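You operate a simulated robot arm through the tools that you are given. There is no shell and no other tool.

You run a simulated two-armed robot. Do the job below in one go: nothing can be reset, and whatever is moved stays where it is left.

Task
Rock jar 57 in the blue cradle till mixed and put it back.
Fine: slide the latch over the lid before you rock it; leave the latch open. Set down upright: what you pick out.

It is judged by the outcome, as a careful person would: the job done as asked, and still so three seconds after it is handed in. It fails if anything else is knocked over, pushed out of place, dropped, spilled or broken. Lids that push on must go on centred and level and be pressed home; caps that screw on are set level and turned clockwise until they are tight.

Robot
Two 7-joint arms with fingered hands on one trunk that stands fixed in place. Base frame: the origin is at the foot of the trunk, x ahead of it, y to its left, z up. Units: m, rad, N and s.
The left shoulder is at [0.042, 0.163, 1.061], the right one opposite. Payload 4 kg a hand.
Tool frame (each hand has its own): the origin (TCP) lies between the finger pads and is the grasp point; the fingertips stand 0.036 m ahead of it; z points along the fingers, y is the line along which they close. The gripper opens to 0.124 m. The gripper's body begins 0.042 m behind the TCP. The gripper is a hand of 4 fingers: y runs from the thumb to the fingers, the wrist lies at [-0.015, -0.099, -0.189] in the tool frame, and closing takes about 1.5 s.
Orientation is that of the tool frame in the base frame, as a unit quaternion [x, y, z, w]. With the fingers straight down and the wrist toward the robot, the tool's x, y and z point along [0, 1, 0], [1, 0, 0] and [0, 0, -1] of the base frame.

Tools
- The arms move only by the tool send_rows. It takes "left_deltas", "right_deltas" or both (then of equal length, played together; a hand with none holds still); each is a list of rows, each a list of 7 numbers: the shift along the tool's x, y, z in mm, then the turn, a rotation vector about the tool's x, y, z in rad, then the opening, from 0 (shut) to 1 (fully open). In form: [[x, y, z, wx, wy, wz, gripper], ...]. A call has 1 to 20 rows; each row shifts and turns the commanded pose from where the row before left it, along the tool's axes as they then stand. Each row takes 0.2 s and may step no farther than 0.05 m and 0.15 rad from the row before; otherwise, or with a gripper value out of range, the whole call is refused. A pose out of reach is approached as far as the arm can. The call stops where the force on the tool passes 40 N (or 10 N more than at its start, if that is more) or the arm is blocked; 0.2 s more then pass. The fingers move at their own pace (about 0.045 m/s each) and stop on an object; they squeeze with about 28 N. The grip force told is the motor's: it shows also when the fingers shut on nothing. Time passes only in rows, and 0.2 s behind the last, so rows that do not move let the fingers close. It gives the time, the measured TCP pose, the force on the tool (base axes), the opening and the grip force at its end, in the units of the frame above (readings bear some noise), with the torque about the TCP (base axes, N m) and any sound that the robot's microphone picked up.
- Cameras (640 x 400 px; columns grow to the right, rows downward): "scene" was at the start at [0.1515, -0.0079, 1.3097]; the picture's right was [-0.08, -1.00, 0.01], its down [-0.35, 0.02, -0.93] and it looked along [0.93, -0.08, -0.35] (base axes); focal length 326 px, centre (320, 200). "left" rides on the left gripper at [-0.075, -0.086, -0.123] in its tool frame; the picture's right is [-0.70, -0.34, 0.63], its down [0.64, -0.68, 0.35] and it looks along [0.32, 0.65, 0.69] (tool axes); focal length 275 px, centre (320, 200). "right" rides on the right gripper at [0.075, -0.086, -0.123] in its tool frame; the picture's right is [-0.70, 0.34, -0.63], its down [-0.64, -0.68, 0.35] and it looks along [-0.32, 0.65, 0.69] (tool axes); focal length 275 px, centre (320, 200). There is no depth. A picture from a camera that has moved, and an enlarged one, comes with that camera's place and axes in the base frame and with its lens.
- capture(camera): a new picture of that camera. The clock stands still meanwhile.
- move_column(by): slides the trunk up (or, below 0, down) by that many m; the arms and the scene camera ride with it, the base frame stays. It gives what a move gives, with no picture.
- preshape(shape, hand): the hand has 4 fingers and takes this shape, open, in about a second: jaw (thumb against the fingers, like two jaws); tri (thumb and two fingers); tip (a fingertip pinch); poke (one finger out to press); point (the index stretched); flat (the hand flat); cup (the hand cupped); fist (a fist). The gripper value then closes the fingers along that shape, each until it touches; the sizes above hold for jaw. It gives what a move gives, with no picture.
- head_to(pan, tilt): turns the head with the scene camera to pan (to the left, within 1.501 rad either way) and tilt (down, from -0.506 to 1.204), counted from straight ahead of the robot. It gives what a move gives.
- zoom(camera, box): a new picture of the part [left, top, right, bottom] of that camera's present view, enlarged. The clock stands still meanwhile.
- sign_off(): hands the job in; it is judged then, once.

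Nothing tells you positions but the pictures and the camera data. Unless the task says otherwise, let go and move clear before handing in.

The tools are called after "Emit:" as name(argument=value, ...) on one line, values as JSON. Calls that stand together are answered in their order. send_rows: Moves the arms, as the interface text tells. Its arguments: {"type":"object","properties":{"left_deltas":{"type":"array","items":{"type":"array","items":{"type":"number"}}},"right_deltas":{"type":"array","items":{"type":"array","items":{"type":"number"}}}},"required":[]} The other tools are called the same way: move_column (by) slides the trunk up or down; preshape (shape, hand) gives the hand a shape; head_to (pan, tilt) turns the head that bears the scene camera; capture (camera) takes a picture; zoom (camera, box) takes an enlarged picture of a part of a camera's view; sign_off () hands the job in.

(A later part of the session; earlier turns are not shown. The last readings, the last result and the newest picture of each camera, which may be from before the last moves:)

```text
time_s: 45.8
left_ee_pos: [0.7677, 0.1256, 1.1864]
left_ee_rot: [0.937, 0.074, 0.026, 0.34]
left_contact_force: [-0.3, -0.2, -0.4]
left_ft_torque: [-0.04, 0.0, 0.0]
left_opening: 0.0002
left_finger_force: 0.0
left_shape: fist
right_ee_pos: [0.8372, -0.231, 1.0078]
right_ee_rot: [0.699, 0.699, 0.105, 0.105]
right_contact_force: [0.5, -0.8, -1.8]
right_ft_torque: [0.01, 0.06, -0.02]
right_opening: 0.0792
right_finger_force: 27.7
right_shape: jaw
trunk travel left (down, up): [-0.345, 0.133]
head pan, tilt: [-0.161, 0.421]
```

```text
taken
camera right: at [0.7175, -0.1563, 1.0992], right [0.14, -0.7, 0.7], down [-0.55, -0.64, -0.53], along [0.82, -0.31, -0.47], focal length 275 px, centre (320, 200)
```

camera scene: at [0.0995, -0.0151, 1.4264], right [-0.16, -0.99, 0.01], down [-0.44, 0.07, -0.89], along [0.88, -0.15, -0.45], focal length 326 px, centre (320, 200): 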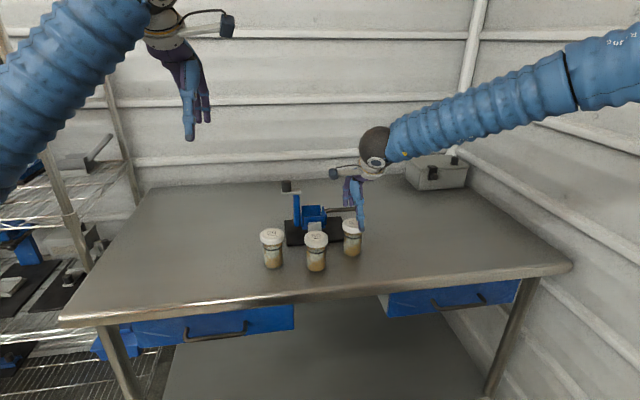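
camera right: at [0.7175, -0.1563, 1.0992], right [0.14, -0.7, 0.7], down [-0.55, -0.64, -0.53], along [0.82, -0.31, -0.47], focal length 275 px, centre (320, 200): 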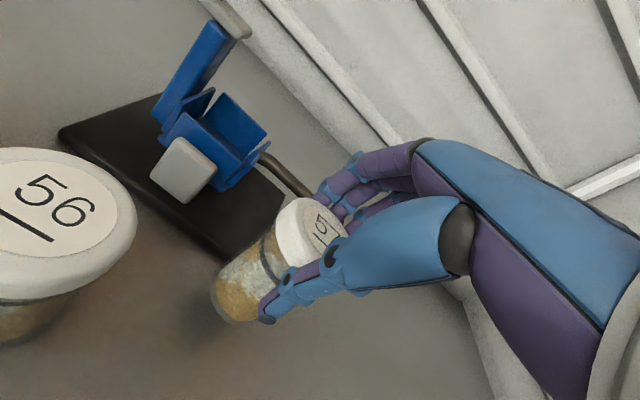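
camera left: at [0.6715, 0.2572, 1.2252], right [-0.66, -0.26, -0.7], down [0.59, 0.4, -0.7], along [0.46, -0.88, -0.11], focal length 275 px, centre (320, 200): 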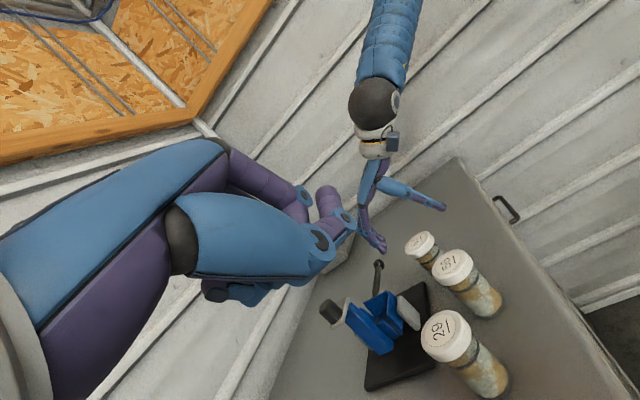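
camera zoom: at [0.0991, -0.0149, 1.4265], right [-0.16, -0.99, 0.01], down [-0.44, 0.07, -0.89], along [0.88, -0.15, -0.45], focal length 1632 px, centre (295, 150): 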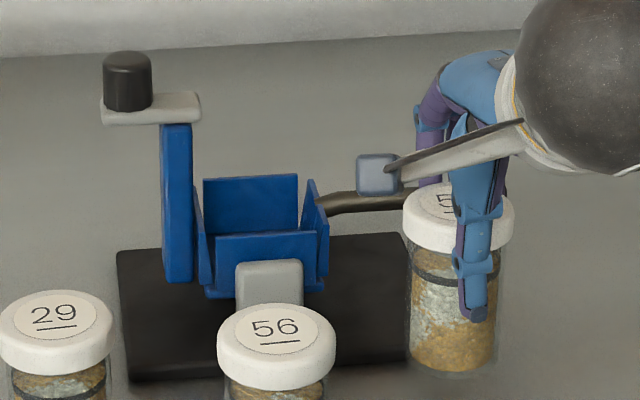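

The box is about 6 cm square inside, centred near (0.946, -0.135), and the latch plate's free end stops just short of where the lid goes. I'll raise the jar well clear, then carry it over the box, biased 1–2 mm away from the latch.

Emit:
send_rows(right_deltas=[[0, 8.6, -27.7, 0, 0, 0, 0.48], [0, 8.6, -27.7, 0, 0, 0, 0.48], [0, 8.5, -27.7, 0, 0, 0, 0.48], [0, 0, 0, 0, 0, 0, 0.48]])

Emit:
send_rows(right_deltas=[[19.1, 17.8, 5.5, 0, 0, 0, 0.48], [19.1, 17.8, 5.5, 0, 0, 0, 0.48], [19.1, 17.8, 5.5, 0, 0, 0, 0.48], [19.1, 17.8, 5.5, 0, 0, 0, 0.48], [19.1, 17.8, 5.5, 0, 0, 0, 0.48], [0, 0, 0, 0, 0, 0, 0.48]])

Emit:
capture(camera="scene")

Emit:
capture(camera="left")

Emit:
capture(camera="right")

```text
time_s: 46.8
left_ee_pos: [0.7673, 0.1247, 1.1857]
left_ee_rot: [0.937, 0.073, 0.026, 0.339]
left_contact_force: [0.3, 0.0, -0.3]
left_ft_torque: [-0.02, 0.02, -0.01]
left_opening: 0.0001
left_finger_force: 0.0
left_shape: fist
right_ee_pos: [0.8397, -0.2303, 1.0925]
right_ee_rot: [0.699, 0.7, 0.105, 0.105]
right_contact_force: [0.5, 0.1, -1.2]
right_ft_torque: [0.03, 0.04, -0.01]
right_opening: 0.0796
right_finger_force: 27.8
right_shape: jaw
trunk travel left (down, up): [-0.345, 0.133]
head pan, tilt: [-0.161, 0.421]
```

```text
time_s: 48.2
left_ee_pos: [0.7689, 0.1257, 1.1867]
left_ee_rot: [0.937, 0.074, 0.027, 0.34]
left_contact_force: [0.3, 0.6, -1.0]
left_ft_torque: [0.0, 0.01, 0.01]
left_opening: 0.0
left_finger_force: 0.0
left_shape: fist
right_ee_pos: [0.922, -0.1441, 1.0963]
right_ee_rot: [0.698, 0.7, 0.106, 0.105]
right_contact_force: [-0.5, -0.5, -1.3]
right_ft_torque: [-0.02, 0.04, 0.0]
right_opening: 0.0795
right_finger_force: 28.6
right_shape: jaw
right hand out of reach, approached as far as the arm can: row 5
trunk travel left (down, up): [-0.345, 0.133]
head pan, tilt: [-0.161, 0.421]
```

```text
taken
camera scene: at [0.0983, -0.0146, 1.4266], right [-0.16, -0.99, 0.01], down [-0.44, 0.07, -0.89], along [0.88, -0.15, -0.45], focal length 326 px, centre (320, 200)
```

scene: 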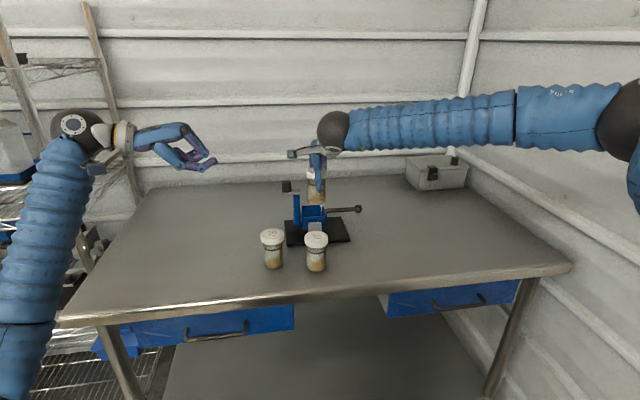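

```text
taken
camera left: at [0.6714, 0.2573, 1.2254], right [-0.66, -0.25, -0.7], down [0.59, 0.4, -0.7], along [0.46, -0.88, -0.11], focal length 275 px, centre (320, 200)
```

left: 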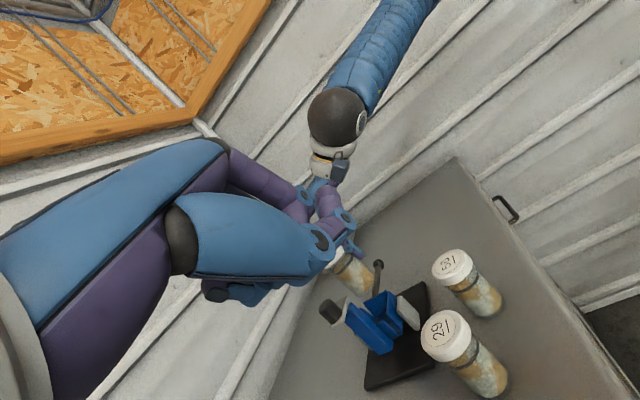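

```text
taken
camera right: at [0.8018, -0.0699, 1.1885], right [0.14, -0.7, 0.7], down [-0.55, -0.64, -0.53], along [0.83, -0.31, -0.47], focal length 275 px, centre (320, 200)
```

right: 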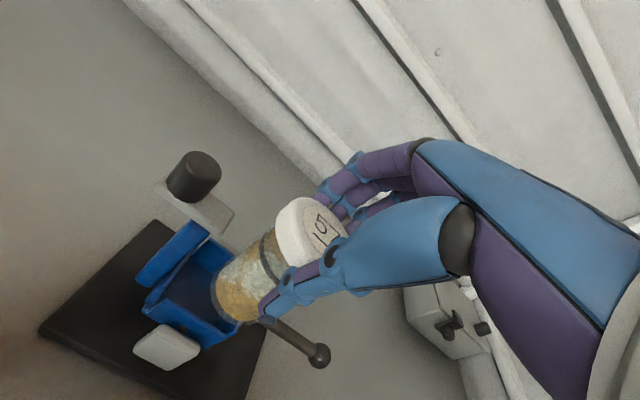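

The arm stopped about 1 cm short of the box centre at this height, probably a wrist limit. Raising the trunk should let the forearm slope down and reach farther, so I'll raise it and then lower the hands by the same amount.

Emit:
move_column(by=0.12)

Emit:
send_rows(right_deltas=[[0, -8.9, 28.7, 0, 0, 0, 0.48], [0, -8.9, 28.7, 0, 0, 0, 0.48], [0, -8.9, 28.7, 0, 0, 0, 0.48], [0, -8.8, 28.5, 0, 0, 0, 0.48], [0, 0, 0, 0, 0, 0, 0.48]])

```text
time_s: 49.7
left_ee_pos: [0.7685, 0.1263, 1.3059]
left_ee_rot: [0.937, 0.073, 0.026, 0.341]
left_contact_force: [-0.2, -0.7, 0.1]
left_ft_torque: [0.03, 0.0, 0.0]
left_opening: 0.0
left_finger_force: 0.0
left_shape: fist
right_ee_pos: [0.9163, -0.1461, 1.2534]
right_ee_rot: [0.697, 0.697, 0.12, 0.118]
right_contact_force: [0.2, -0.3, -2.8]
right_ft_torque: [-0.03, 0.04, 0.01]
right_opening: 0.0793
right_finger_force: 28.4
right_shape: jaw
trunk travel left (down, up): [-0.465, 0.013]
head pan, tilt: [-0.161, 0.421]
```

```text
time_s: 50.9
left_ee_pos: [0.7681, 0.1251, 1.3059]
left_ee_rot: [0.937, 0.073, 0.027, 0.34]
left_contact_force: [-0.9, -0.6, -0.1]
left_ft_torque: [-0.03, 0.02, -0.01]
left_opening: 0.0
left_finger_force: 0.0
left_shape: fist
right_ee_pos: [0.8963, -0.17, 1.1443]
right_ee_rot: [0.696, 0.698, 0.121, 0.119]
right_contact_force: [-1.4, 0.3, -2.0]
right_ft_torque: [0.03, 0.04, -0.02]
right_opening: 0.0797
right_finger_force: 28.2
right_shape: jaw
right hand out of reach, approached as far as the arm can: row 1, 2, 3, 4
trunk travel left (down, up): [-0.465, 0.013]
head pan, tilt: [-0.161, 0.421]
```

Raising the trunk made the reach worse, so I'll undo it. First I back the hand off and up so the jar stays clear, and then I'll lower the trunk in safe steps.

Emit:
send_rows(right_deltas=[[0, 3, -28, 0, 0, 0, 0.48], [0, 3, -28, 0, 0, 0, 0.48], [-10, -10, -31, 0, 0, 0, 0.48], [-10, -10, -31, 0, 0, 0, 0.48], [0, 0, 0, 0, 0, 0, 0.48]])

Emit:
capture(camera="scene")

```text
time_s: 52.1
left_ee_pos: [0.7698, 0.1251, 1.3061]
left_ee_rot: [0.937, 0.073, 0.026, 0.34]
left_contact_force: [-0.1, -0.2, 0.3]
left_ft_torque: [-0.02, 0.01, -0.03]
left_opening: 0.0002
left_finger_force: 0.1
left_shape: fist
right_ee_pos: [0.8465, -0.1896, 1.2499]
right_ee_rot: [0.696, 0.698, 0.12, 0.119]
right_contact_force: [0.3, 0.0, -3.2]
right_ft_torque: [-0.02, 0.04, 0.0]
right_opening: 0.0794
right_finger_force: 27.5
right_shape: jaw
trunk travel left (down, up): [-0.465, 0.013]
head pan, tilt: [-0.161, 0.421]
```

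```text
taken
camera scene: at [0.0809, -0.015, 1.5523], right [-0.16, -0.99, 0.0], down [-0.41, 0.07, -0.91], along [0.9, -0.15, -0.41], focal length 326 px, centre (320, 200)
```

scene: 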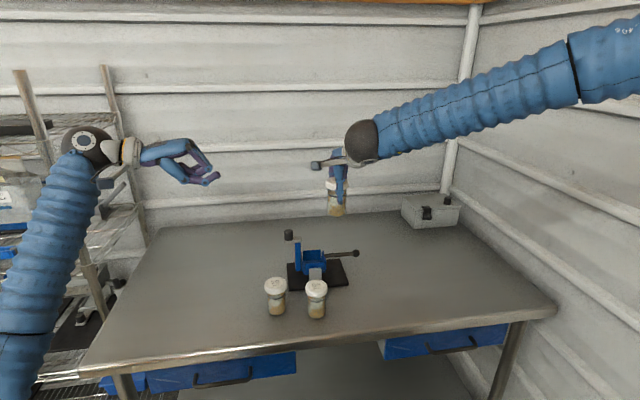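

The hand holds the jar safely at z≈1.25. I'll lift a bit more, restore the small orientation drift, then lower the trunk all the way back to its starting height and test the reach there.

Emit:
send_rows(right_deltas=[[0, 1.7, -34.8, 0, 0, 0, 0.48], [0, 1.7, -34.8, 0, 0, 0, 0.48], [0, 1.7, -34.8, 0, 0, 0, 0.48], [0, 0, 0, 0.04, 0, 0, 0.48], [0, 0, 0, 0, 0, 0, 0.48]])

Emit:
move_column(by=-0.24)

Emit:
capture(camera="scene")

Emit:
capture(camera="right")

```text
time_s: 53.3
left_ee_pos: [0.7679, 0.1248, 1.3061]
left_ee_rot: [0.937, 0.074, 0.027, 0.34]
left_contact_force: [-0.7, -0.1, 0.2]
left_ft_torque: [0.02, -0.03, 0.0]
left_opening: 0.0001
left_finger_force: 0.1
left_shape: fist
right_ee_pos: [0.8147, -0.1876, 1.3521]
right_ee_rot: [0.698, 0.7, 0.107, 0.106]
right_contact_force: [0.6, -1.1, -2.7]
right_ft_torque: [-0.01, 0.06, 0.01]
right_opening: 0.0793
right_finger_force: 28.2
right_shape: jaw
trunk travel left (down, up): [-0.465, 0.013]
head pan, tilt: [-0.161, 0.421]
```

```text
time_s: 55.8
left_ee_pos: [0.7683, 0.1249, 1.0688]
left_ee_rot: [0.937, 0.073, 0.027, 0.34]
left_contact_force: [-0.3, -0.7, 0.2]
left_ft_torque: [0.04, -0.01, 0.01]
left_opening: 0.0
left_finger_force: 0.1
left_shape: fist
right_ee_pos: [0.8155, -0.1889, 1.112]
right_ee_rot: [0.698, 0.7, 0.107, 0.106]
right_contact_force: [-0.2, -0.3, -1.7]
right_ft_torque: [-0.01, 0.02, 0.03]
right_opening: 0.0792
right_finger_force: 27.5
right_shape: jaw
trunk travel left (down, up): [-0.225, 0.253]
head pan, tilt: [-0.161, 0.421]
```

```text
taken
camera scene: at [0.1464, -0.0147, 1.2908], right [-0.16, -0.99, 0.02], down [-0.54, 0.07, -0.84], along [0.83, -0.15, -0.54], focal length 326 px, centre (320, 200)
```

scene: 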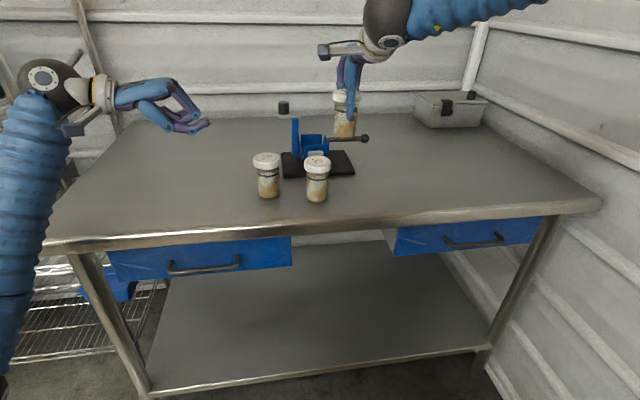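

```text
taken
camera right: at [0.6958, -0.1138, 1.2047], right [0.13, -0.7, 0.7], down [-0.55, -0.64, -0.53], along [0.83, -0.31, -0.47], focal length 275 px, centre (320, 200)
```

right: 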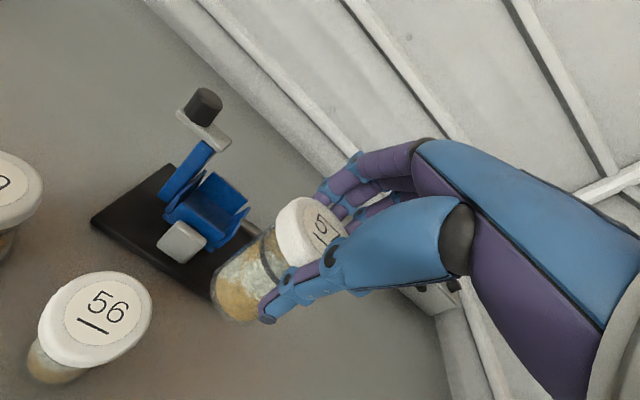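

Trunk is back at its starting height, jar still firmly held. I'll try moving over the box again from here.

Emit:
send_rows(right_deltas=[[13.1, 26.9, 10.9, 0, 0, 0, 0.48], [13.1, 26.9, 10.9, 0, 0, 0, 0.48], [13.1, 26.9, 10.9, 0, 0, 0, 0.48], [13.1, 26.9, 10.9, 0, 0, 0, 0.48], [0, 0, 0, 0, 0, 0, 0.48]])

Emit:
capture(camera="scene")

Emit:
capture(camera="right")

Emit:
capture(camera="left")

```text
time_s: 57.0
left_ee_pos: [0.7671, 0.1252, 1.0679]
left_ee_rot: [0.937, 0.073, 0.027, 0.34]
left_contact_force: [-0.1, -0.5, 0.1]
left_ft_torque: [0.03, 0.01, -0.01]
left_opening: 0.0
left_finger_force: 0.1
left_shape: fist
right_ee_pos: [0.9292, -0.135, 1.1042]
right_ee_rot: [0.698, 0.7, 0.108, 0.107]
right_contact_force: [-0.5, -0.8, -1.8]
right_ft_torque: [-0.04, 0.06, 0.04]
right_opening: 0.0793
right_finger_force: 28.5
right_shape: jaw
trunk travel left (down, up): [-0.225, 0.253]
head pan, tilt: [-0.161, 0.421]
```

```text
taken
camera scene: at [0.1454, -0.0146, 1.291], right [-0.16, -0.99, 0.02], down [-0.54, 0.07, -0.84], along [0.83, -0.15, -0.54], focal length 326 px, centre (320, 200)
```

scene: 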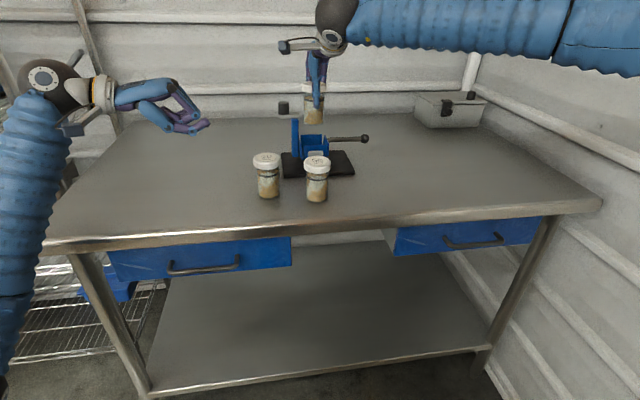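

```text
taken
camera right: at [0.8098, -0.0605, 1.1962], right [0.13, -0.7, 0.7], down [-0.55, -0.64, -0.53], along [0.83, -0.31, -0.47], focal length 275 px, centre (320, 200)
```

right: 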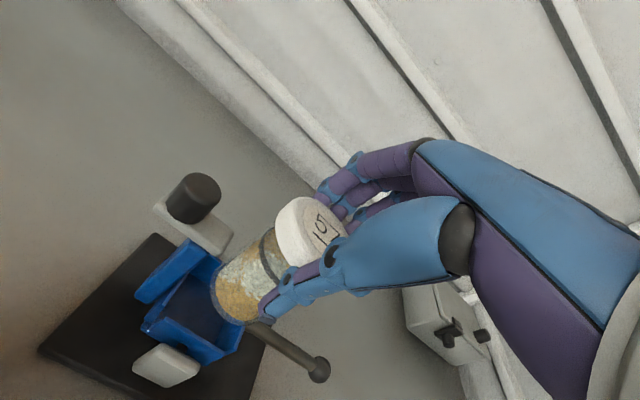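

```text
taken
camera left: at [0.6705, 0.2562, 1.1069], right [-0.66, -0.25, -0.7], down [0.59, 0.4, -0.7], along [0.46, -0.88, -0.11], focal length 275 px, centre (320, 200)
```

left: 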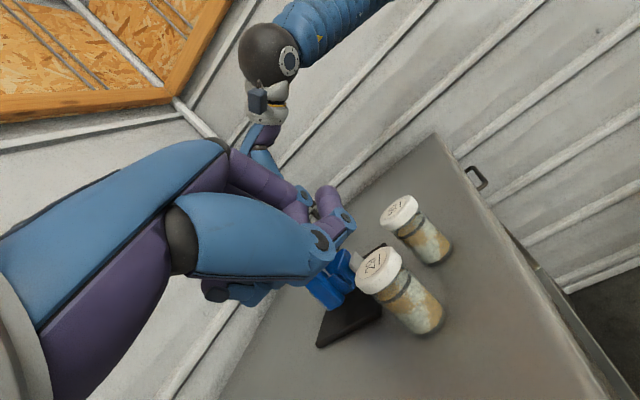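

The lower trunk makes the box reachable: the jar now hovers over it. I'll reposition the left camera for a side view of the jar and box, and meanwhile enlarge the front view.

Emit:
send_rows(left_deltas=[[12.9, 25, -32.2, 0, 0, 0, 1], [12.9, 25, -32.2, 0, 0, 0, 1], [12.9, 25, -32.2, 0, 0, 0, 1], [12.9, 25, -32.2, 0, 0, 0, 1], [0, 0, 0, 0, 0, 0, 1]])

Emit:
capture(camera="left")

Emit:
zoom(camera="scene", box=[270, 60, 370, 180])

```text
time_s: 58.2
left_ee_pos: [0.8204, 0.1373, 1.231]
left_ee_rot: [0.937, 0.073, 0.026, 0.34]
left_contact_force: [0.4, 0.6, -0.7]
left_ft_torque: [0.01, 0.0, 0.02]
left_opening: 0.0
left_finger_force: 0.0
left_shape: fist
right_ee_pos: [0.9318, -0.1347, 1.1008]
right_ee_rot: [0.699, 0.7, 0.107, 0.105]
right_contact_force: [0.7, -0.3, -2.9]
right_ft_torque: [-0.04, 0.01, 0.02]
right_opening: 0.0795
right_finger_force: 27.4
right_shape: jaw
trunk travel left (down, up): [-0.225, 0.253]
head pan, tilt: [-0.161, 0.421]
```

```text
taken
camera left: at [0.7243, 0.2692, 1.2694], right [-0.67, -0.25, -0.7], down [0.59, 0.4, -0.7], along [0.46, -0.88, -0.11], focal length 275 px, centre (320, 200)
```

left: 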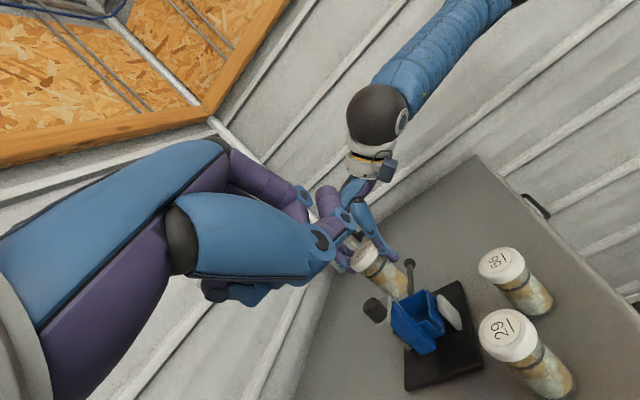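

```text
3.33 times, centred on (320, 120) of scene
camera zoom: at [0.1477, -0.0144, 1.2902], right [-0.16, -0.99, 0.02], down [-0.54, 0.06, -0.84], along [0.83, -0.15, -0.54], focal length 1088 px, centre (320, 467)
```

zoom: 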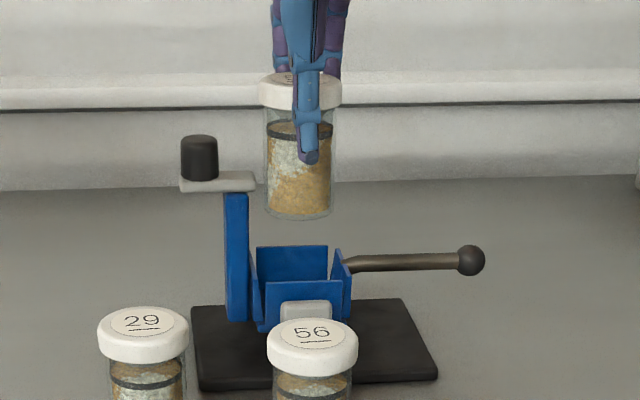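

From the front, the jar is centred on the box, but its lid would pass only a fraction of a millimetre from the latch plate, so I'll shift 3 mm to the right. First I check fore-aft alignment in the side view.

Emit:
zoom(camera="left", box=[340, 230, 480, 390])

Emit:
zoom(camera="right", box=[100, 160, 360, 400])

```text
2.50 times, centred on (410, 310) of left
camera zoom: at [0.7243, 0.2692, 1.2694], right [-0.67, -0.25, -0.7], down [0.59, 0.4, -0.7], along [0.46, -0.88, -0.11], focal length 688 px, centre (95, -75)
```

zoom: 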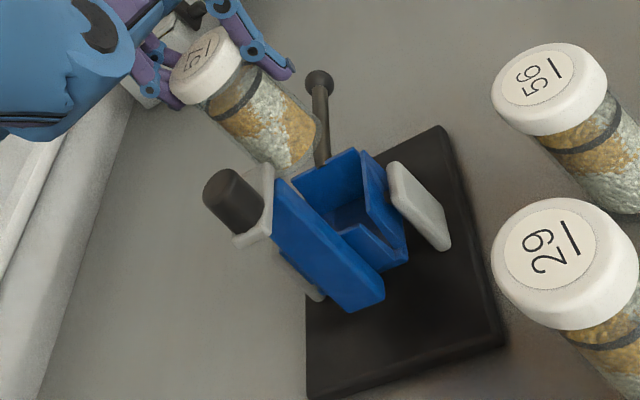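

```text
1.67 times, centred on (230, 280) of right
camera zoom: at [0.8117, -0.0601, 1.1935], right [0.14, -0.7, 0.7], down [-0.55, -0.65, -0.53], along [0.83, -0.31, -0.47], focal length 459 px, centre (470, 67)
```

zoom: 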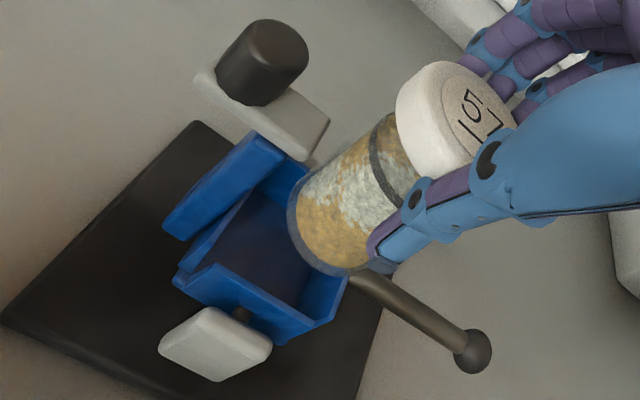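

Combining the three views: side-to-side alignment is right, but the jar needs about 8 mm more forward (box centre x≈0.952). I'll shift forward 8 mm and 2 mm away from the latch, then lower partway.

Emit:
send_rows(right_deltas=[[-2, 7.6, 2.4, 0, 0, 0, 0.48], [0, -4.4, 14.3, 0, 0, 0, 0.48], [0, 0, 0, 0, 0, 0, 0.48]])

Emit:
zoom(camera="left", box=[340, 230, 460, 360])

Emit:
zoom(camera="right", box=[100, 160, 360, 400])

Emit:
zoom(camera="scene", box=[280, 70, 370, 170])

```text
time_s: 59.0
left_ee_pos: [0.8205, 0.1384, 1.2312]
left_ee_rot: [0.937, 0.074, 0.027, 0.34]
left_contact_force: [0.3, 1.4, 0.0]
left_ft_torque: [0.04, -0.04, 0.0]
left_opening: 0.0
left_finger_force: 0.0
left_shape: fist
right_ee_pos: [0.9389, -0.1374, 1.087]
right_ee_rot: [0.699, 0.7, 0.106, 0.105]
right_contact_force: [0.1, -0.3, -2.8]
right_ft_torque: [-0.04, 0.04, -0.01]
right_opening: 0.0794
right_finger_force: 28.2
right_shape: jaw
trunk travel left (down, up): [-0.225, 0.253]
head pan, tilt: [-0.161, 0.421]
```

```text
3.08 times, centred on (400, 295) of left
camera zoom: at [0.7237, 0.2688, 1.2698], right [-0.67, -0.25, -0.7], down [0.59, 0.4, -0.7], along [0.46, -0.88, -0.11], focal length 847 px, centre (74, -92)
```

zoom: 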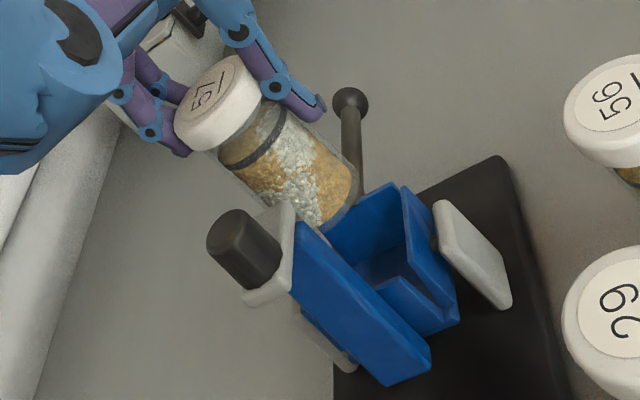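

```text
1.67 times, centred on (230, 280) of right
camera zoom: at [0.8192, -0.0628, 1.1791], right [0.14, -0.7, 0.7], down [-0.55, -0.65, -0.53], along [0.83, -0.31, -0.47], focal length 459 px, centre (470, 67)
```

zoom: 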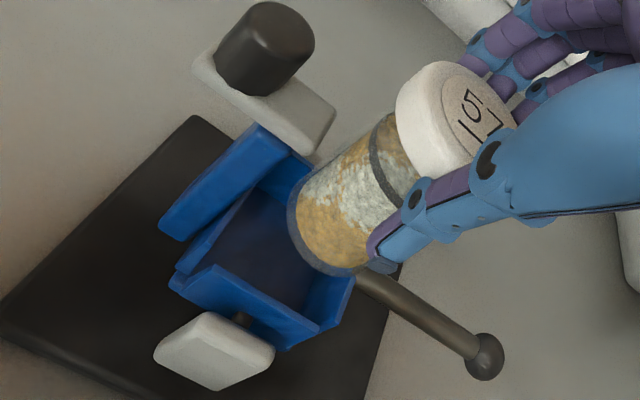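

```text
4.00 times, centred on (325, 120) of scene
camera zoom: at [0.1472, -0.0148, 1.2905], right [-0.16, -0.99, 0.02], down [-0.54, 0.07, -0.84], along [0.83, -0.15, -0.54], focal length 1306 px, centre (300, 520)
```

zoom: 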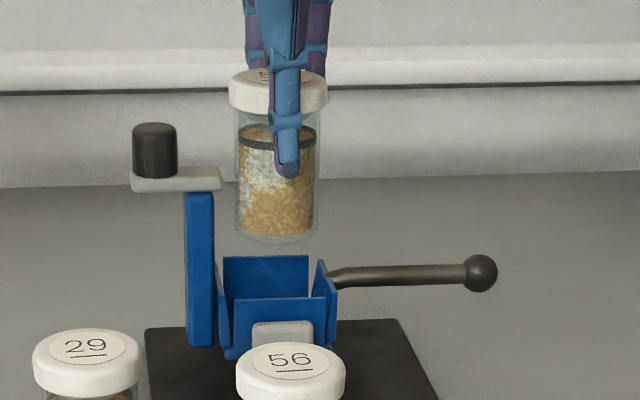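

Now the views agree within a few millimetres in all directions, and the lid clears the latch plate by about 5 mm. I'll lower until the jar's base is just above the box walls and check once more.

Emit:
send_rows(right_deltas=[[0, -1.7, 8.9, 0, 0, 0, 0.48], [0, -1.7, 8.9, 0, 0, 0, 0.48], [0, 0, 0, 0, 0, 0, 0.48]])

Emit:
zoom(camera="left", box=[350, 250, 440, 350])

Emit:
zoom(camera="right", box=[100, 160, 360, 400])

Emit:
zoom(camera="scene", box=[280, 70, 370, 170])

```text
time_s: 59.8
left_ee_pos: [0.8194, 0.1371, 1.2304]
left_ee_rot: [0.937, 0.074, 0.027, 0.341]
left_contact_force: [0.9, 0.4, 0.5]
left_ft_torque: [0.0, -0.02, -0.03]
left_opening: 0.0
left_finger_force: 0.1
left_shape: fist
right_ee_pos: [0.941, -0.1378, 1.0695]
right_ee_rot: [0.698, 0.7, 0.107, 0.106]
right_contact_force: [-0.6, 0.1, -2.7]
right_ft_torque: [-0.04, 0.04, 0.0]
right_opening: 0.0795
right_finger_force: 28.4
right_shape: jaw
trunk travel left (down, up): [-0.225, 0.253]
head pan, tilt: [-0.161, 0.421]
```

```text
4.00 times, centred on (395, 300) of left
camera zoom: at [0.7235, 0.2689, 1.2699], right [-0.67, -0.25, -0.7], down [0.59, 0.4, -0.7], along [0.46, -0.88, -0.11], focal length 1101 px, centre (20, -200)
```

zoom: 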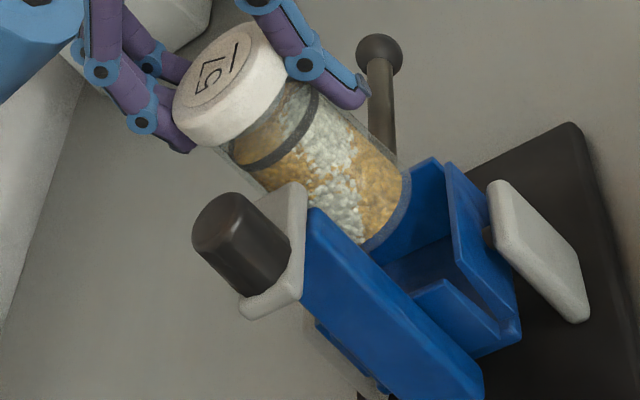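

```text
1.67 times, centred on (230, 280) of right
camera zoom: at [0.8218, -0.0625, 1.1617], right [0.14, -0.7, 0.7], down [-0.55, -0.65, -0.53], along [0.83, -0.31, -0.47], focal length 459 px, centre (470, 67)
```

zoom: 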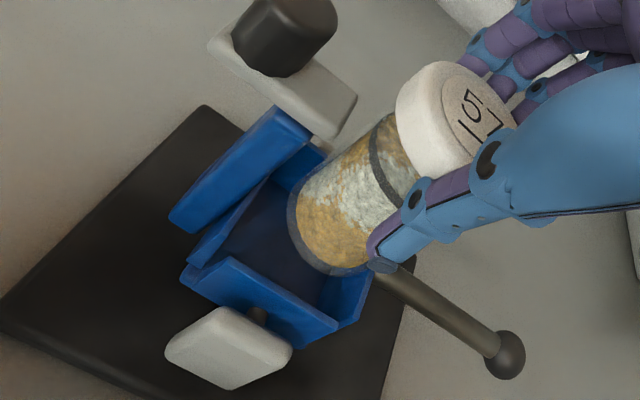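

```text
4.00 times, centred on (325, 120) of scene
camera zoom: at [0.1469, -0.0147, 1.2905], right [-0.16, -0.99, 0.02], down [-0.54, 0.07, -0.84], along [0.83, -0.15, -0.54], focal length 1306 px, centre (300, 520)
```

zoom: 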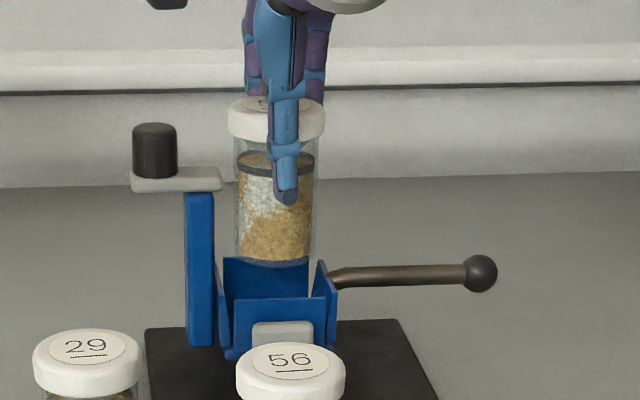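

After cross-checking, the jar axis sits at about (0.954, -0.134) and the box centre at about (0.956, -0.133), within the play of the box. I'll lower the base just past the wall tops and check for contact.

Emit:
send_rows(right_deltas=[[0, -1.6, 6.8, 0, 0, 0, 0.48], [0, -1.6, 6.8, 0, 0, 0, 0.48], [0, -1.6, 6.9, 0, 0, 0, 0.48], [0, 0, 0, 0, 0, 0, 0.48]])

Emit:
zoom(camera="left", box=[350, 250, 440, 350])

Emit:
zoom(camera="right", box=[100, 160, 360, 400])

Emit:
zoom(camera="scene", box=[290, 90, 350, 170])

```text
time_s: 60.8
left_ee_pos: [0.8201, 0.1383, 1.2312]
left_ee_rot: [0.937, 0.074, 0.027, 0.34]
left_contact_force: [-0.8, 0.3, -0.5]
left_ft_torque: [-0.01, 0.02, 0.0]
left_opening: 0.0003
left_finger_force: 0.0
left_shape: fist
right_ee_pos: [0.943, -0.1366, 1.0482]
right_ee_rot: [0.699, 0.7, 0.107, 0.106]
right_contact_force: [0.3, -0.7, -2.4]
right_ft_torque: [-0.02, 0.03, -0.01]
right_opening: 0.0796
right_finger_force: 27.7
right_shape: jaw
trunk travel left (down, up): [-0.225, 0.253]
head pan, tilt: [-0.161, 0.421]
```

```text
4.00 times, centred on (395, 300) of left
camera zoom: at [0.7235, 0.2689, 1.2699], right [-0.67, -0.25, -0.7], down [0.59, 0.4, -0.7], along [0.46, -0.88, -0.11], focal length 1101 px, centre (20, -200)
```

zoom: 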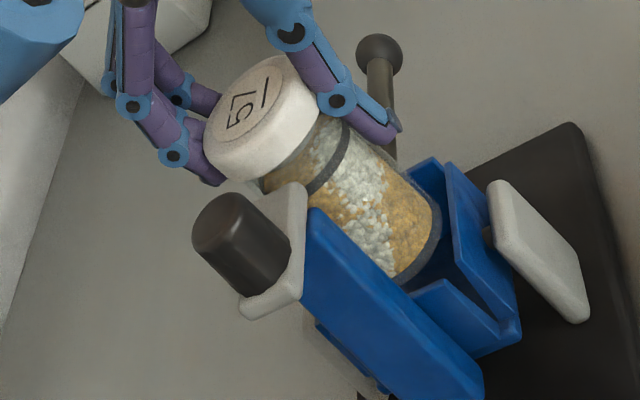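

```text
1.67 times, centred on (230, 280) of right
camera zoom: at [0.8232, -0.0627, 1.1399], right [0.14, -0.7, 0.7], down [-0.55, -0.64, -0.53], along [0.83, -0.31, -0.47], focal length 459 px, centre (470, 67)
```

zoom: 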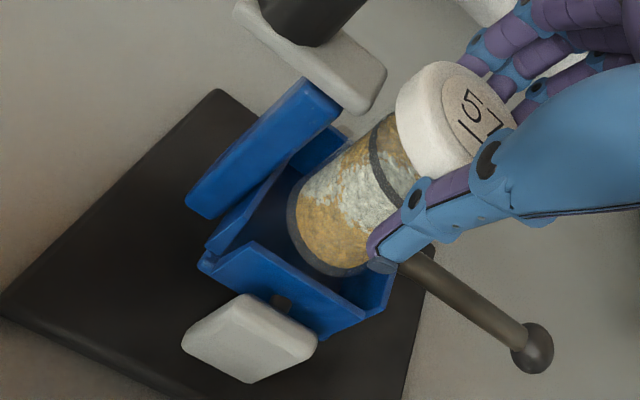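

```text
5.00 times, centred on (320, 130) of scene
camera zoom: at [0.1469, -0.0147, 1.2905], right [-0.16, -0.99, 0.02], down [-0.54, 0.07, -0.84], along [0.83, -0.15, -0.54], focal length 1632 px, centre (320, 550)
```

zoom: 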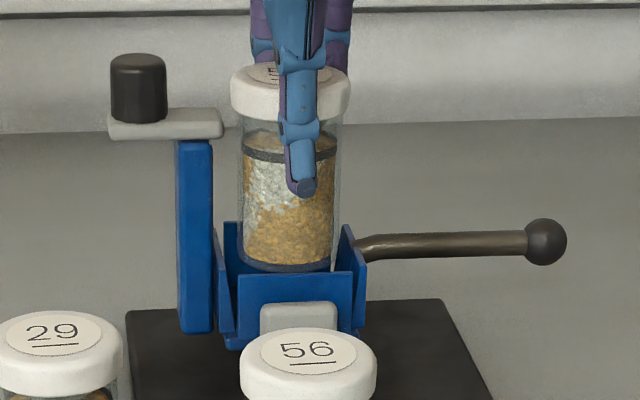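

No contact forces and the base is inside the box opening with gaps on all sides. I continue lowering slowly.

Emit:
send_rows(right_deltas=[[0, -1.6, 5.2, 0, 0, 0, 0.48], [0, -1.6, 5.3, 0, 0, 0, 0.48], [0, -1.6, 5.2, 0, 0, 0, 0.48], [0, -1.6, 5.3, 0, 0, 0, 0.48], [0, 0, 0, 0, 0, 0, 0.48]])

Emit:
zoom(camera="left", box=[350, 250, 440, 350])

Emit:
zoom(camera="scene", box=[290, 90, 350, 170])

```text
time_s: 62.0
left_ee_pos: [0.8203, 0.139, 1.2316]
left_ee_rot: [0.937, 0.073, 0.025, 0.34]
left_contact_force: [-0.7, 0.2, 0.0]
left_ft_torque: [0.01, 0.0, 0.0]
left_opening: 0.0
left_finger_force: 0.1
left_shape: fist
right_ee_pos: [0.9434, -0.1367, 1.0264]
right_ee_rot: [0.699, 0.699, 0.107, 0.106]
right_contact_force: [0.1, 0.5, -1.3]
right_ft_torque: [0.02, 0.05, 0.01]
right_opening: 0.0797
right_finger_force: 28.3
right_shape: jaw
trunk travel left (down, up): [-0.225, 0.253]
head pan, tilt: [-0.161, 0.421]
```

```text
4.00 times, centred on (395, 300) of left
camera zoom: at [0.7236, 0.2689, 1.2698], right [-0.67, -0.25, -0.7], down [0.59, 0.4, -0.7], along [0.46, -0.88, -0.11], focal length 1101 px, centre (20, -200)
```

zoom: 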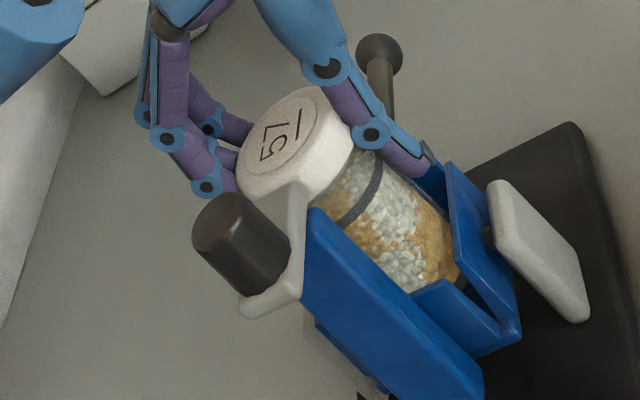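

```text
5.00 times, centred on (320, 130) of scene
camera zoom: at [0.1471, -0.0147, 1.2905], right [-0.16, -0.99, 0.02], down [-0.54, 0.07, -0.84], along [0.83, -0.15, -0.54], focal length 1632 px, centre (320, 550)
```

zoom: 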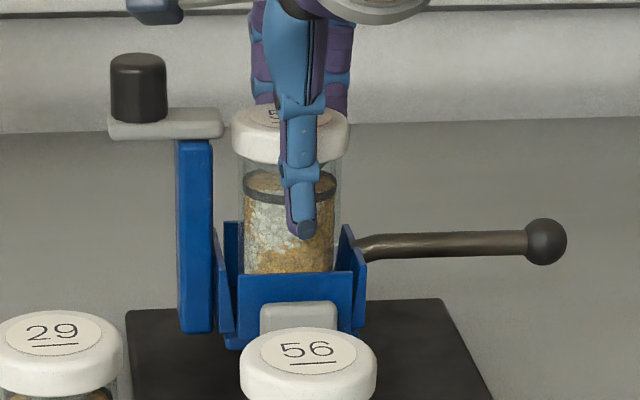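

The jar slides in freely. I'll lower in 3 mm steps until the base touches the box floor.

Emit:
send_rows(right_deltas=[[0, -0.9, 2.9, 0, 0, 0, 0.48], [0, -0.9, 2.9, 0, 0, 0, 0.48], [0, -0.9, 2.8, 0, 0, 0, 0.48], [0, 0, 0, 0, 0, 0, 0.48]])

Emit:
zoom(camera="left", box=[350, 250, 440, 350])

Emit:
zoom(camera="scene", box=[290, 90, 350, 170])

```text
time_s: 63.0
left_ee_pos: [0.8209, 0.138, 1.231]
left_ee_rot: [0.937, 0.074, 0.026, 0.341]
left_contact_force: [-0.6, -1.2, -0.1]
left_ft_torque: [0.0, -0.02, 0.01]
left_opening: 0.0
left_finger_force: 0.0
left_shape: fist
right_ee_pos: [0.9435, -0.1386, 1.0156]
right_ee_rot: [0.699, 0.699, 0.108, 0.106]
right_contact_force: [0.0, 0.5, -0.8]
right_ft_torque: [-0.03, -0.09, 0.0]
right_opening: 0.0799
right_finger_force: 27.8
right_shape: jaw
trunk travel left (down, up): [-0.225, 0.253]
head pan, tilt: [-0.161, 0.421]
```

```text
4.00 times, centred on (395, 300) of left
camera zoom: at [0.7236, 0.2689, 1.2698], right [-0.67, -0.25, -0.7], down [0.59, 0.4, -0.7], along [0.46, -0.88, -0.11], focal length 1101 px, centre (20, -200)
```

zoom: 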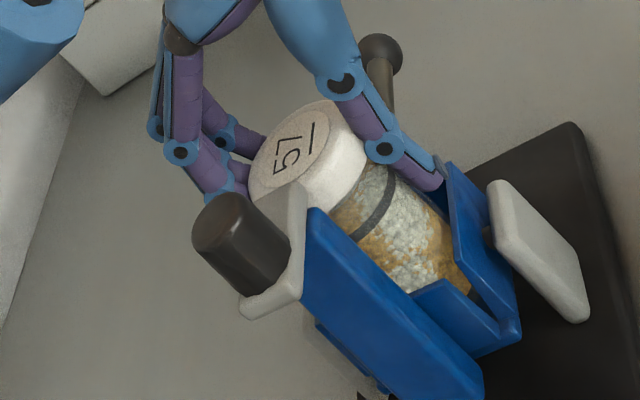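

```text
5.00 times, centred on (320, 130) of scene
camera zoom: at [0.1471, -0.0147, 1.2905], right [-0.16, -0.99, 0.02], down [-0.54, 0.07, -0.84], along [0.83, -0.15, -0.54], focal length 1632 px, centre (320, 550)
```

zoom: 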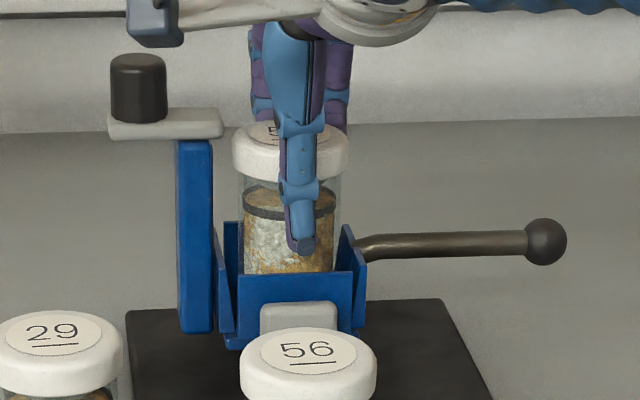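

A hint of unloading shows (−0.8 N instead of −2.4). I'll continue another couple of millimetres to confirm floor contact.

Emit:
send_rows(right_deltas=[[0, -0.6, 1.9, 0, 0, 0, 0.48], [0, 0, 0, 0, 0, 0, 0.48]])

Emit:
send_rows(right_deltas=[[0, -0.6, 1.9, 0, 0, 0, 0.48], [0, 0, 0, 0, 0, 0, 0.48]])

Emit:
zoom(camera="scene", box=[290, 90, 350, 170])

```text
time_s: 63.6
left_ee_pos: [0.82, 0.1376, 1.2306]
left_ee_rot: [0.937, 0.074, 0.026, 0.34]
left_contact_force: [-0.2, 0.7, -0.2]
left_ft_torque: [0.02, 0.0, 0.02]
left_opening: 0.0
left_finger_force: 0.0
left_shape: fist
right_ee_pos: [0.9421, -0.1376, 1.0158]
right_ee_rot: [0.698, 0.7, 0.107, 0.105]
right_contact_force: [-0.4, -0.5, 3.1]
right_ft_torque: [-0.02, -0.15, -0.03]
right_opening: 0.08
right_finger_force: 28.1
right_shape: jaw
trunk travel left (down, up): [-0.225, 0.253]
head pan, tilt: [-0.161, 0.421]
```

```text
time_s: 64.2
left_ee_pos: [0.8195, 0.1371, 1.2311]
left_ee_rot: [0.937, 0.073, 0.026, 0.339]
left_contact_force: [1.1, -1.0, -0.2]
left_ft_torque: [0.01, -0.01, 0.0]
left_opening: 0.0
left_finger_force: 0.0
left_shape: fist
right_ee_pos: [0.9431, -0.1362, 1.016]
right_ee_rot: [0.698, 0.699, 0.108, 0.106]
right_contact_force: [-2.0, -1.0, 10.2]
right_ft_torque: [0.02, -0.27, -0.02]
right_opening: 0.08
right_finger_force: 28.1
right_shape: jaw
trunk travel left (down, up): [-0.225, 0.253]
head pan, tilt: [-0.161, 0.421]
```

```text
5.00 times, centred on (320, 130) of scene
camera zoom: at [0.1457, -0.0146, 1.2908], right [-0.16, -0.99, 0.02], down [-0.54, 0.07, -0.84], along [0.83, -0.15, -0.54], focal length 1632 px, centre (320, 550)
```

zoom: 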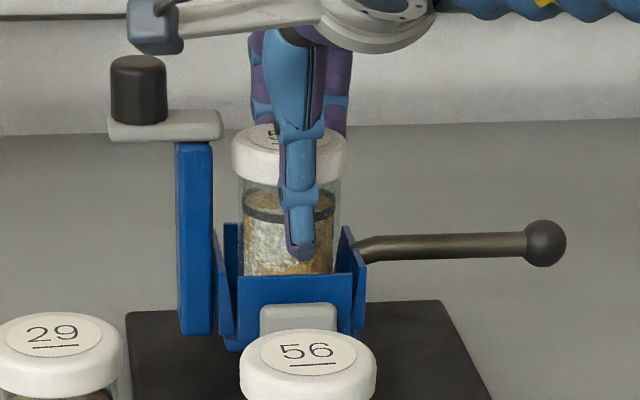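

Contact confirmed at +10 N: the jar stands on the box floor, lid top near z≈1.010. I'll unload the press and open the fingers gradually.

Emit:
send_rows(right_deltas=[[0, 0.8, -2.8, 0, 0, 0, 0.55], [0, 0, 0, 0, 0, 0, 0.62], [0, 0, 0, 0, 0, 0, 0.66], [0, 0, 0, 0, 0, 0, 0.69], [0, 0, 0, 0, 0, 0, 0.72], [0, 0, 0, 0, 0, 0, 0.76], [0, 0, 0, 0, 0, 0, 0.8], [0, 0, 0, 0, 0, 0, 0.85], [0, 0, 0, 0, 0, 0, 0.9], [0, 0, 0, 0, 0, 0, 0.95], [0, 0, 0, 0, 0, 0, 1], [0, 0, 0, 0, 0, 0, 1]])

Emit:
zoom(camera="scene", box=[280, 90, 360, 170])

Emit:
zoom(camera="left", box=[340, 240, 450, 360])

Emit:
capture(camera="right")

```text
time_s: 66.8
left_ee_pos: [0.8188, 0.1382, 1.2301]
left_ee_rot: [0.937, 0.074, 0.026, 0.34]
left_contact_force: [-0.3, -0.6, -0.3]
left_ft_torque: [0.01, 0.03, -0.02]
left_opening: 0.0003
left_finger_force: 0.1
left_shape: fist
right_ee_pos: [0.9438, -0.1385, 1.0162]
right_ee_rot: [0.698, 0.7, 0.107, 0.105]
right_contact_force: [-0.2, 0.2, -0.9]
right_ft_torque: [0.0, 0.02, 0.0]
right_opening: 0.1237
right_finger_force: 0.0
right_shape: jaw
trunk travel left (down, up): [-0.225, 0.253]
head pan, tilt: [-0.161, 0.421]
```

```text
5.00 times, centred on (320, 130) of scene
camera zoom: at [0.1469, -0.0147, 1.2905], right [-0.16, -0.99, 0.02], down [-0.54, 0.07, -0.84], along [0.83, -0.15, -0.54], focal length 1632 px, centre (320, 550)
```

zoom: 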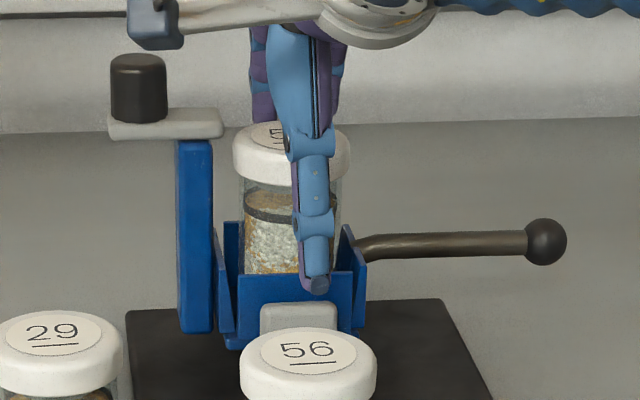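

```text
3.33 times, centred on (395, 300) of left
camera zoom: at [0.7235, 0.2689, 1.2699], right [-0.67, -0.25, -0.7], down [0.59, 0.4, -0.7], along [0.46, -0.88, -0.11], focal length 918 px, centre (70, -133)
```

zoom: 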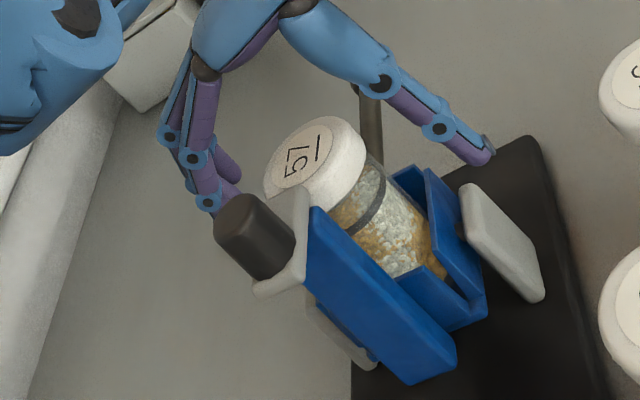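

```text
taken
camera right: at [0.8236, -0.0633, 1.1079], right [0.14, -0.7, 0.7], down [-0.55, -0.65, -0.53], along [0.83, -0.31, -0.47], focal length 275 px, centre (320, 200)
```

right: 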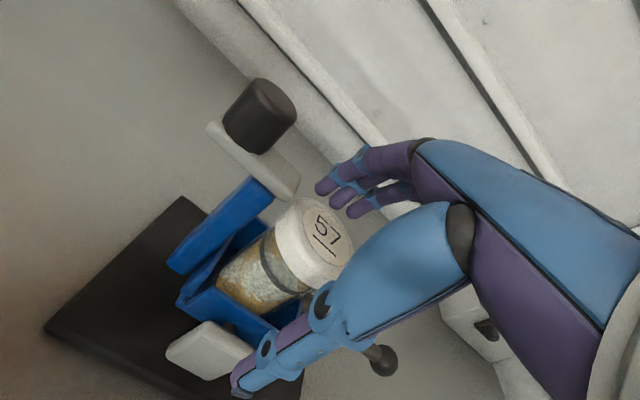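

Jar 57 stands in the cradle, released and upright. I'll raise the hand clear, then switch to the "poke" shape to slide the latch knob.

Emit:
send_rows(right_deltas=[[0, 6, -19, 0, 0, 0, 1], [0, 9, -29, 0, 0, 0, 1], [0, 11.6, -38, 0, 0, 0, 1], [0, 0, 0, 0, 0, 0, 1]])

Emit:
preshape(hand="right", shape="poke")

Emit:
capture(camera="left")

Emit:
capture(camera="right")

Emit:
zoom(camera="scene", box=[250, 40, 370, 170])

```text
time_s: 67.8
left_ee_pos: [0.8208, 0.1381, 1.2319]
left_ee_rot: [0.937, 0.074, 0.026, 0.34]
left_contact_force: [0.2, 0.9, 0.1]
left_ft_torque: [0.01, -0.03, -0.03]
left_opening: 0.0
left_finger_force: 0.1
left_shape: fist
right_ee_pos: [0.9429, -0.1366, 1.1052]
right_ee_rot: [0.698, 0.7, 0.106, 0.105]
right_contact_force: [-0.5, 0.1, 0.6]
right_ft_torque: [-0.01, 0.02, 0.02]
right_opening: 0.124
right_finger_force: 0.0
right_shape: jaw
trunk travel left (down, up): [-0.225, 0.253]
head pan, tilt: [-0.161, 0.421]
```

```text
time_s: 68.7
left_ee_pos: [0.8201, 0.1368, 1.2304]
left_ee_rot: [0.937, 0.073, 0.026, 0.341]
left_contact_force: [0.5, -0.1, 0.0]
left_ft_torque: [0.02, 0.02, 0.02]
left_opening: 0.0
left_finger_force: 0.1
left_shape: fist
right_ee_pos: [0.943, -0.1363, 1.1057]
right_ee_rot: [0.698, 0.7, 0.107, 0.105]
right_contact_force: [-0.8, -0.5, -0.2]
right_ft_torque: [-0.01, 0.0, -0.01]
right_opening: 0.0
right_finger_force: 0.0
right_shape: poke
trunk travel left (down, up): [-0.225, 0.253]
head pan, tilt: [-0.161, 0.421]
```

```text
taken
camera left: at [0.7235, 0.2689, 1.2698], right [-0.67, -0.25, -0.7], down [0.59, 0.4, -0.7], along [0.46, -0.88, -0.11], focal length 275 px, centre (320, 200)
```

left: 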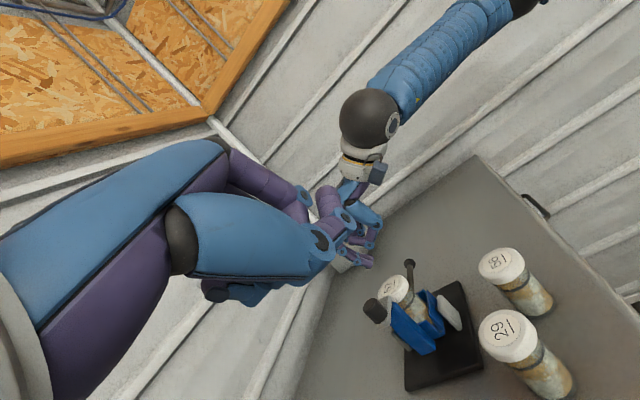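

```text
taken
camera right: at [0.8224, -0.0624, 1.1982], right [0.14, -0.7, 0.7], down [-0.55, -0.64, -0.53], along [0.83, -0.31, -0.47], focal length 275 px, centre (320, 200)
```

right: 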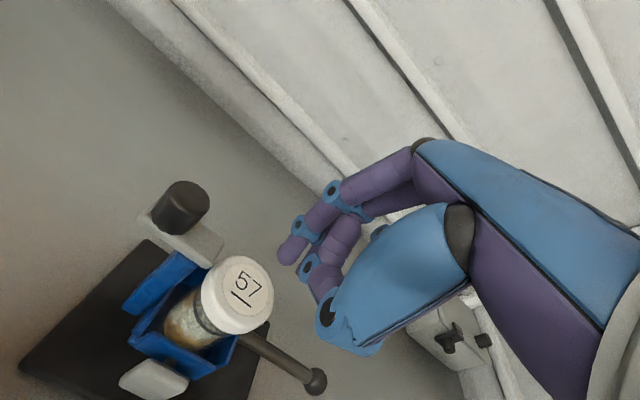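

```text
3.08 times, centred on (310, 105) of scene
camera zoom: at [0.147, -0.0147, 1.2905], right [-0.16, -0.99, 0.02], down [-0.54, 0.07, -0.84], along [0.83, -0.15, -0.54], focal length 1004 px, centre (351, 492)
```

zoom: 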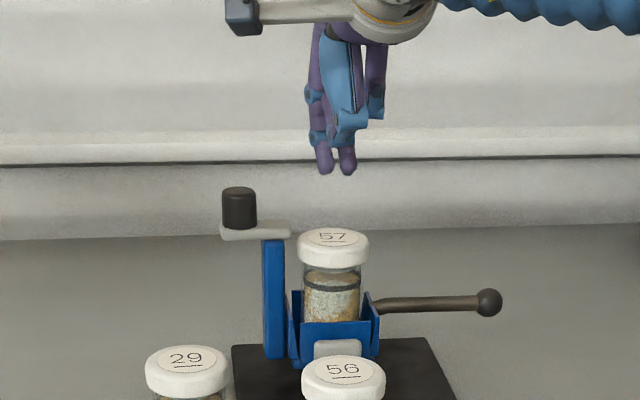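

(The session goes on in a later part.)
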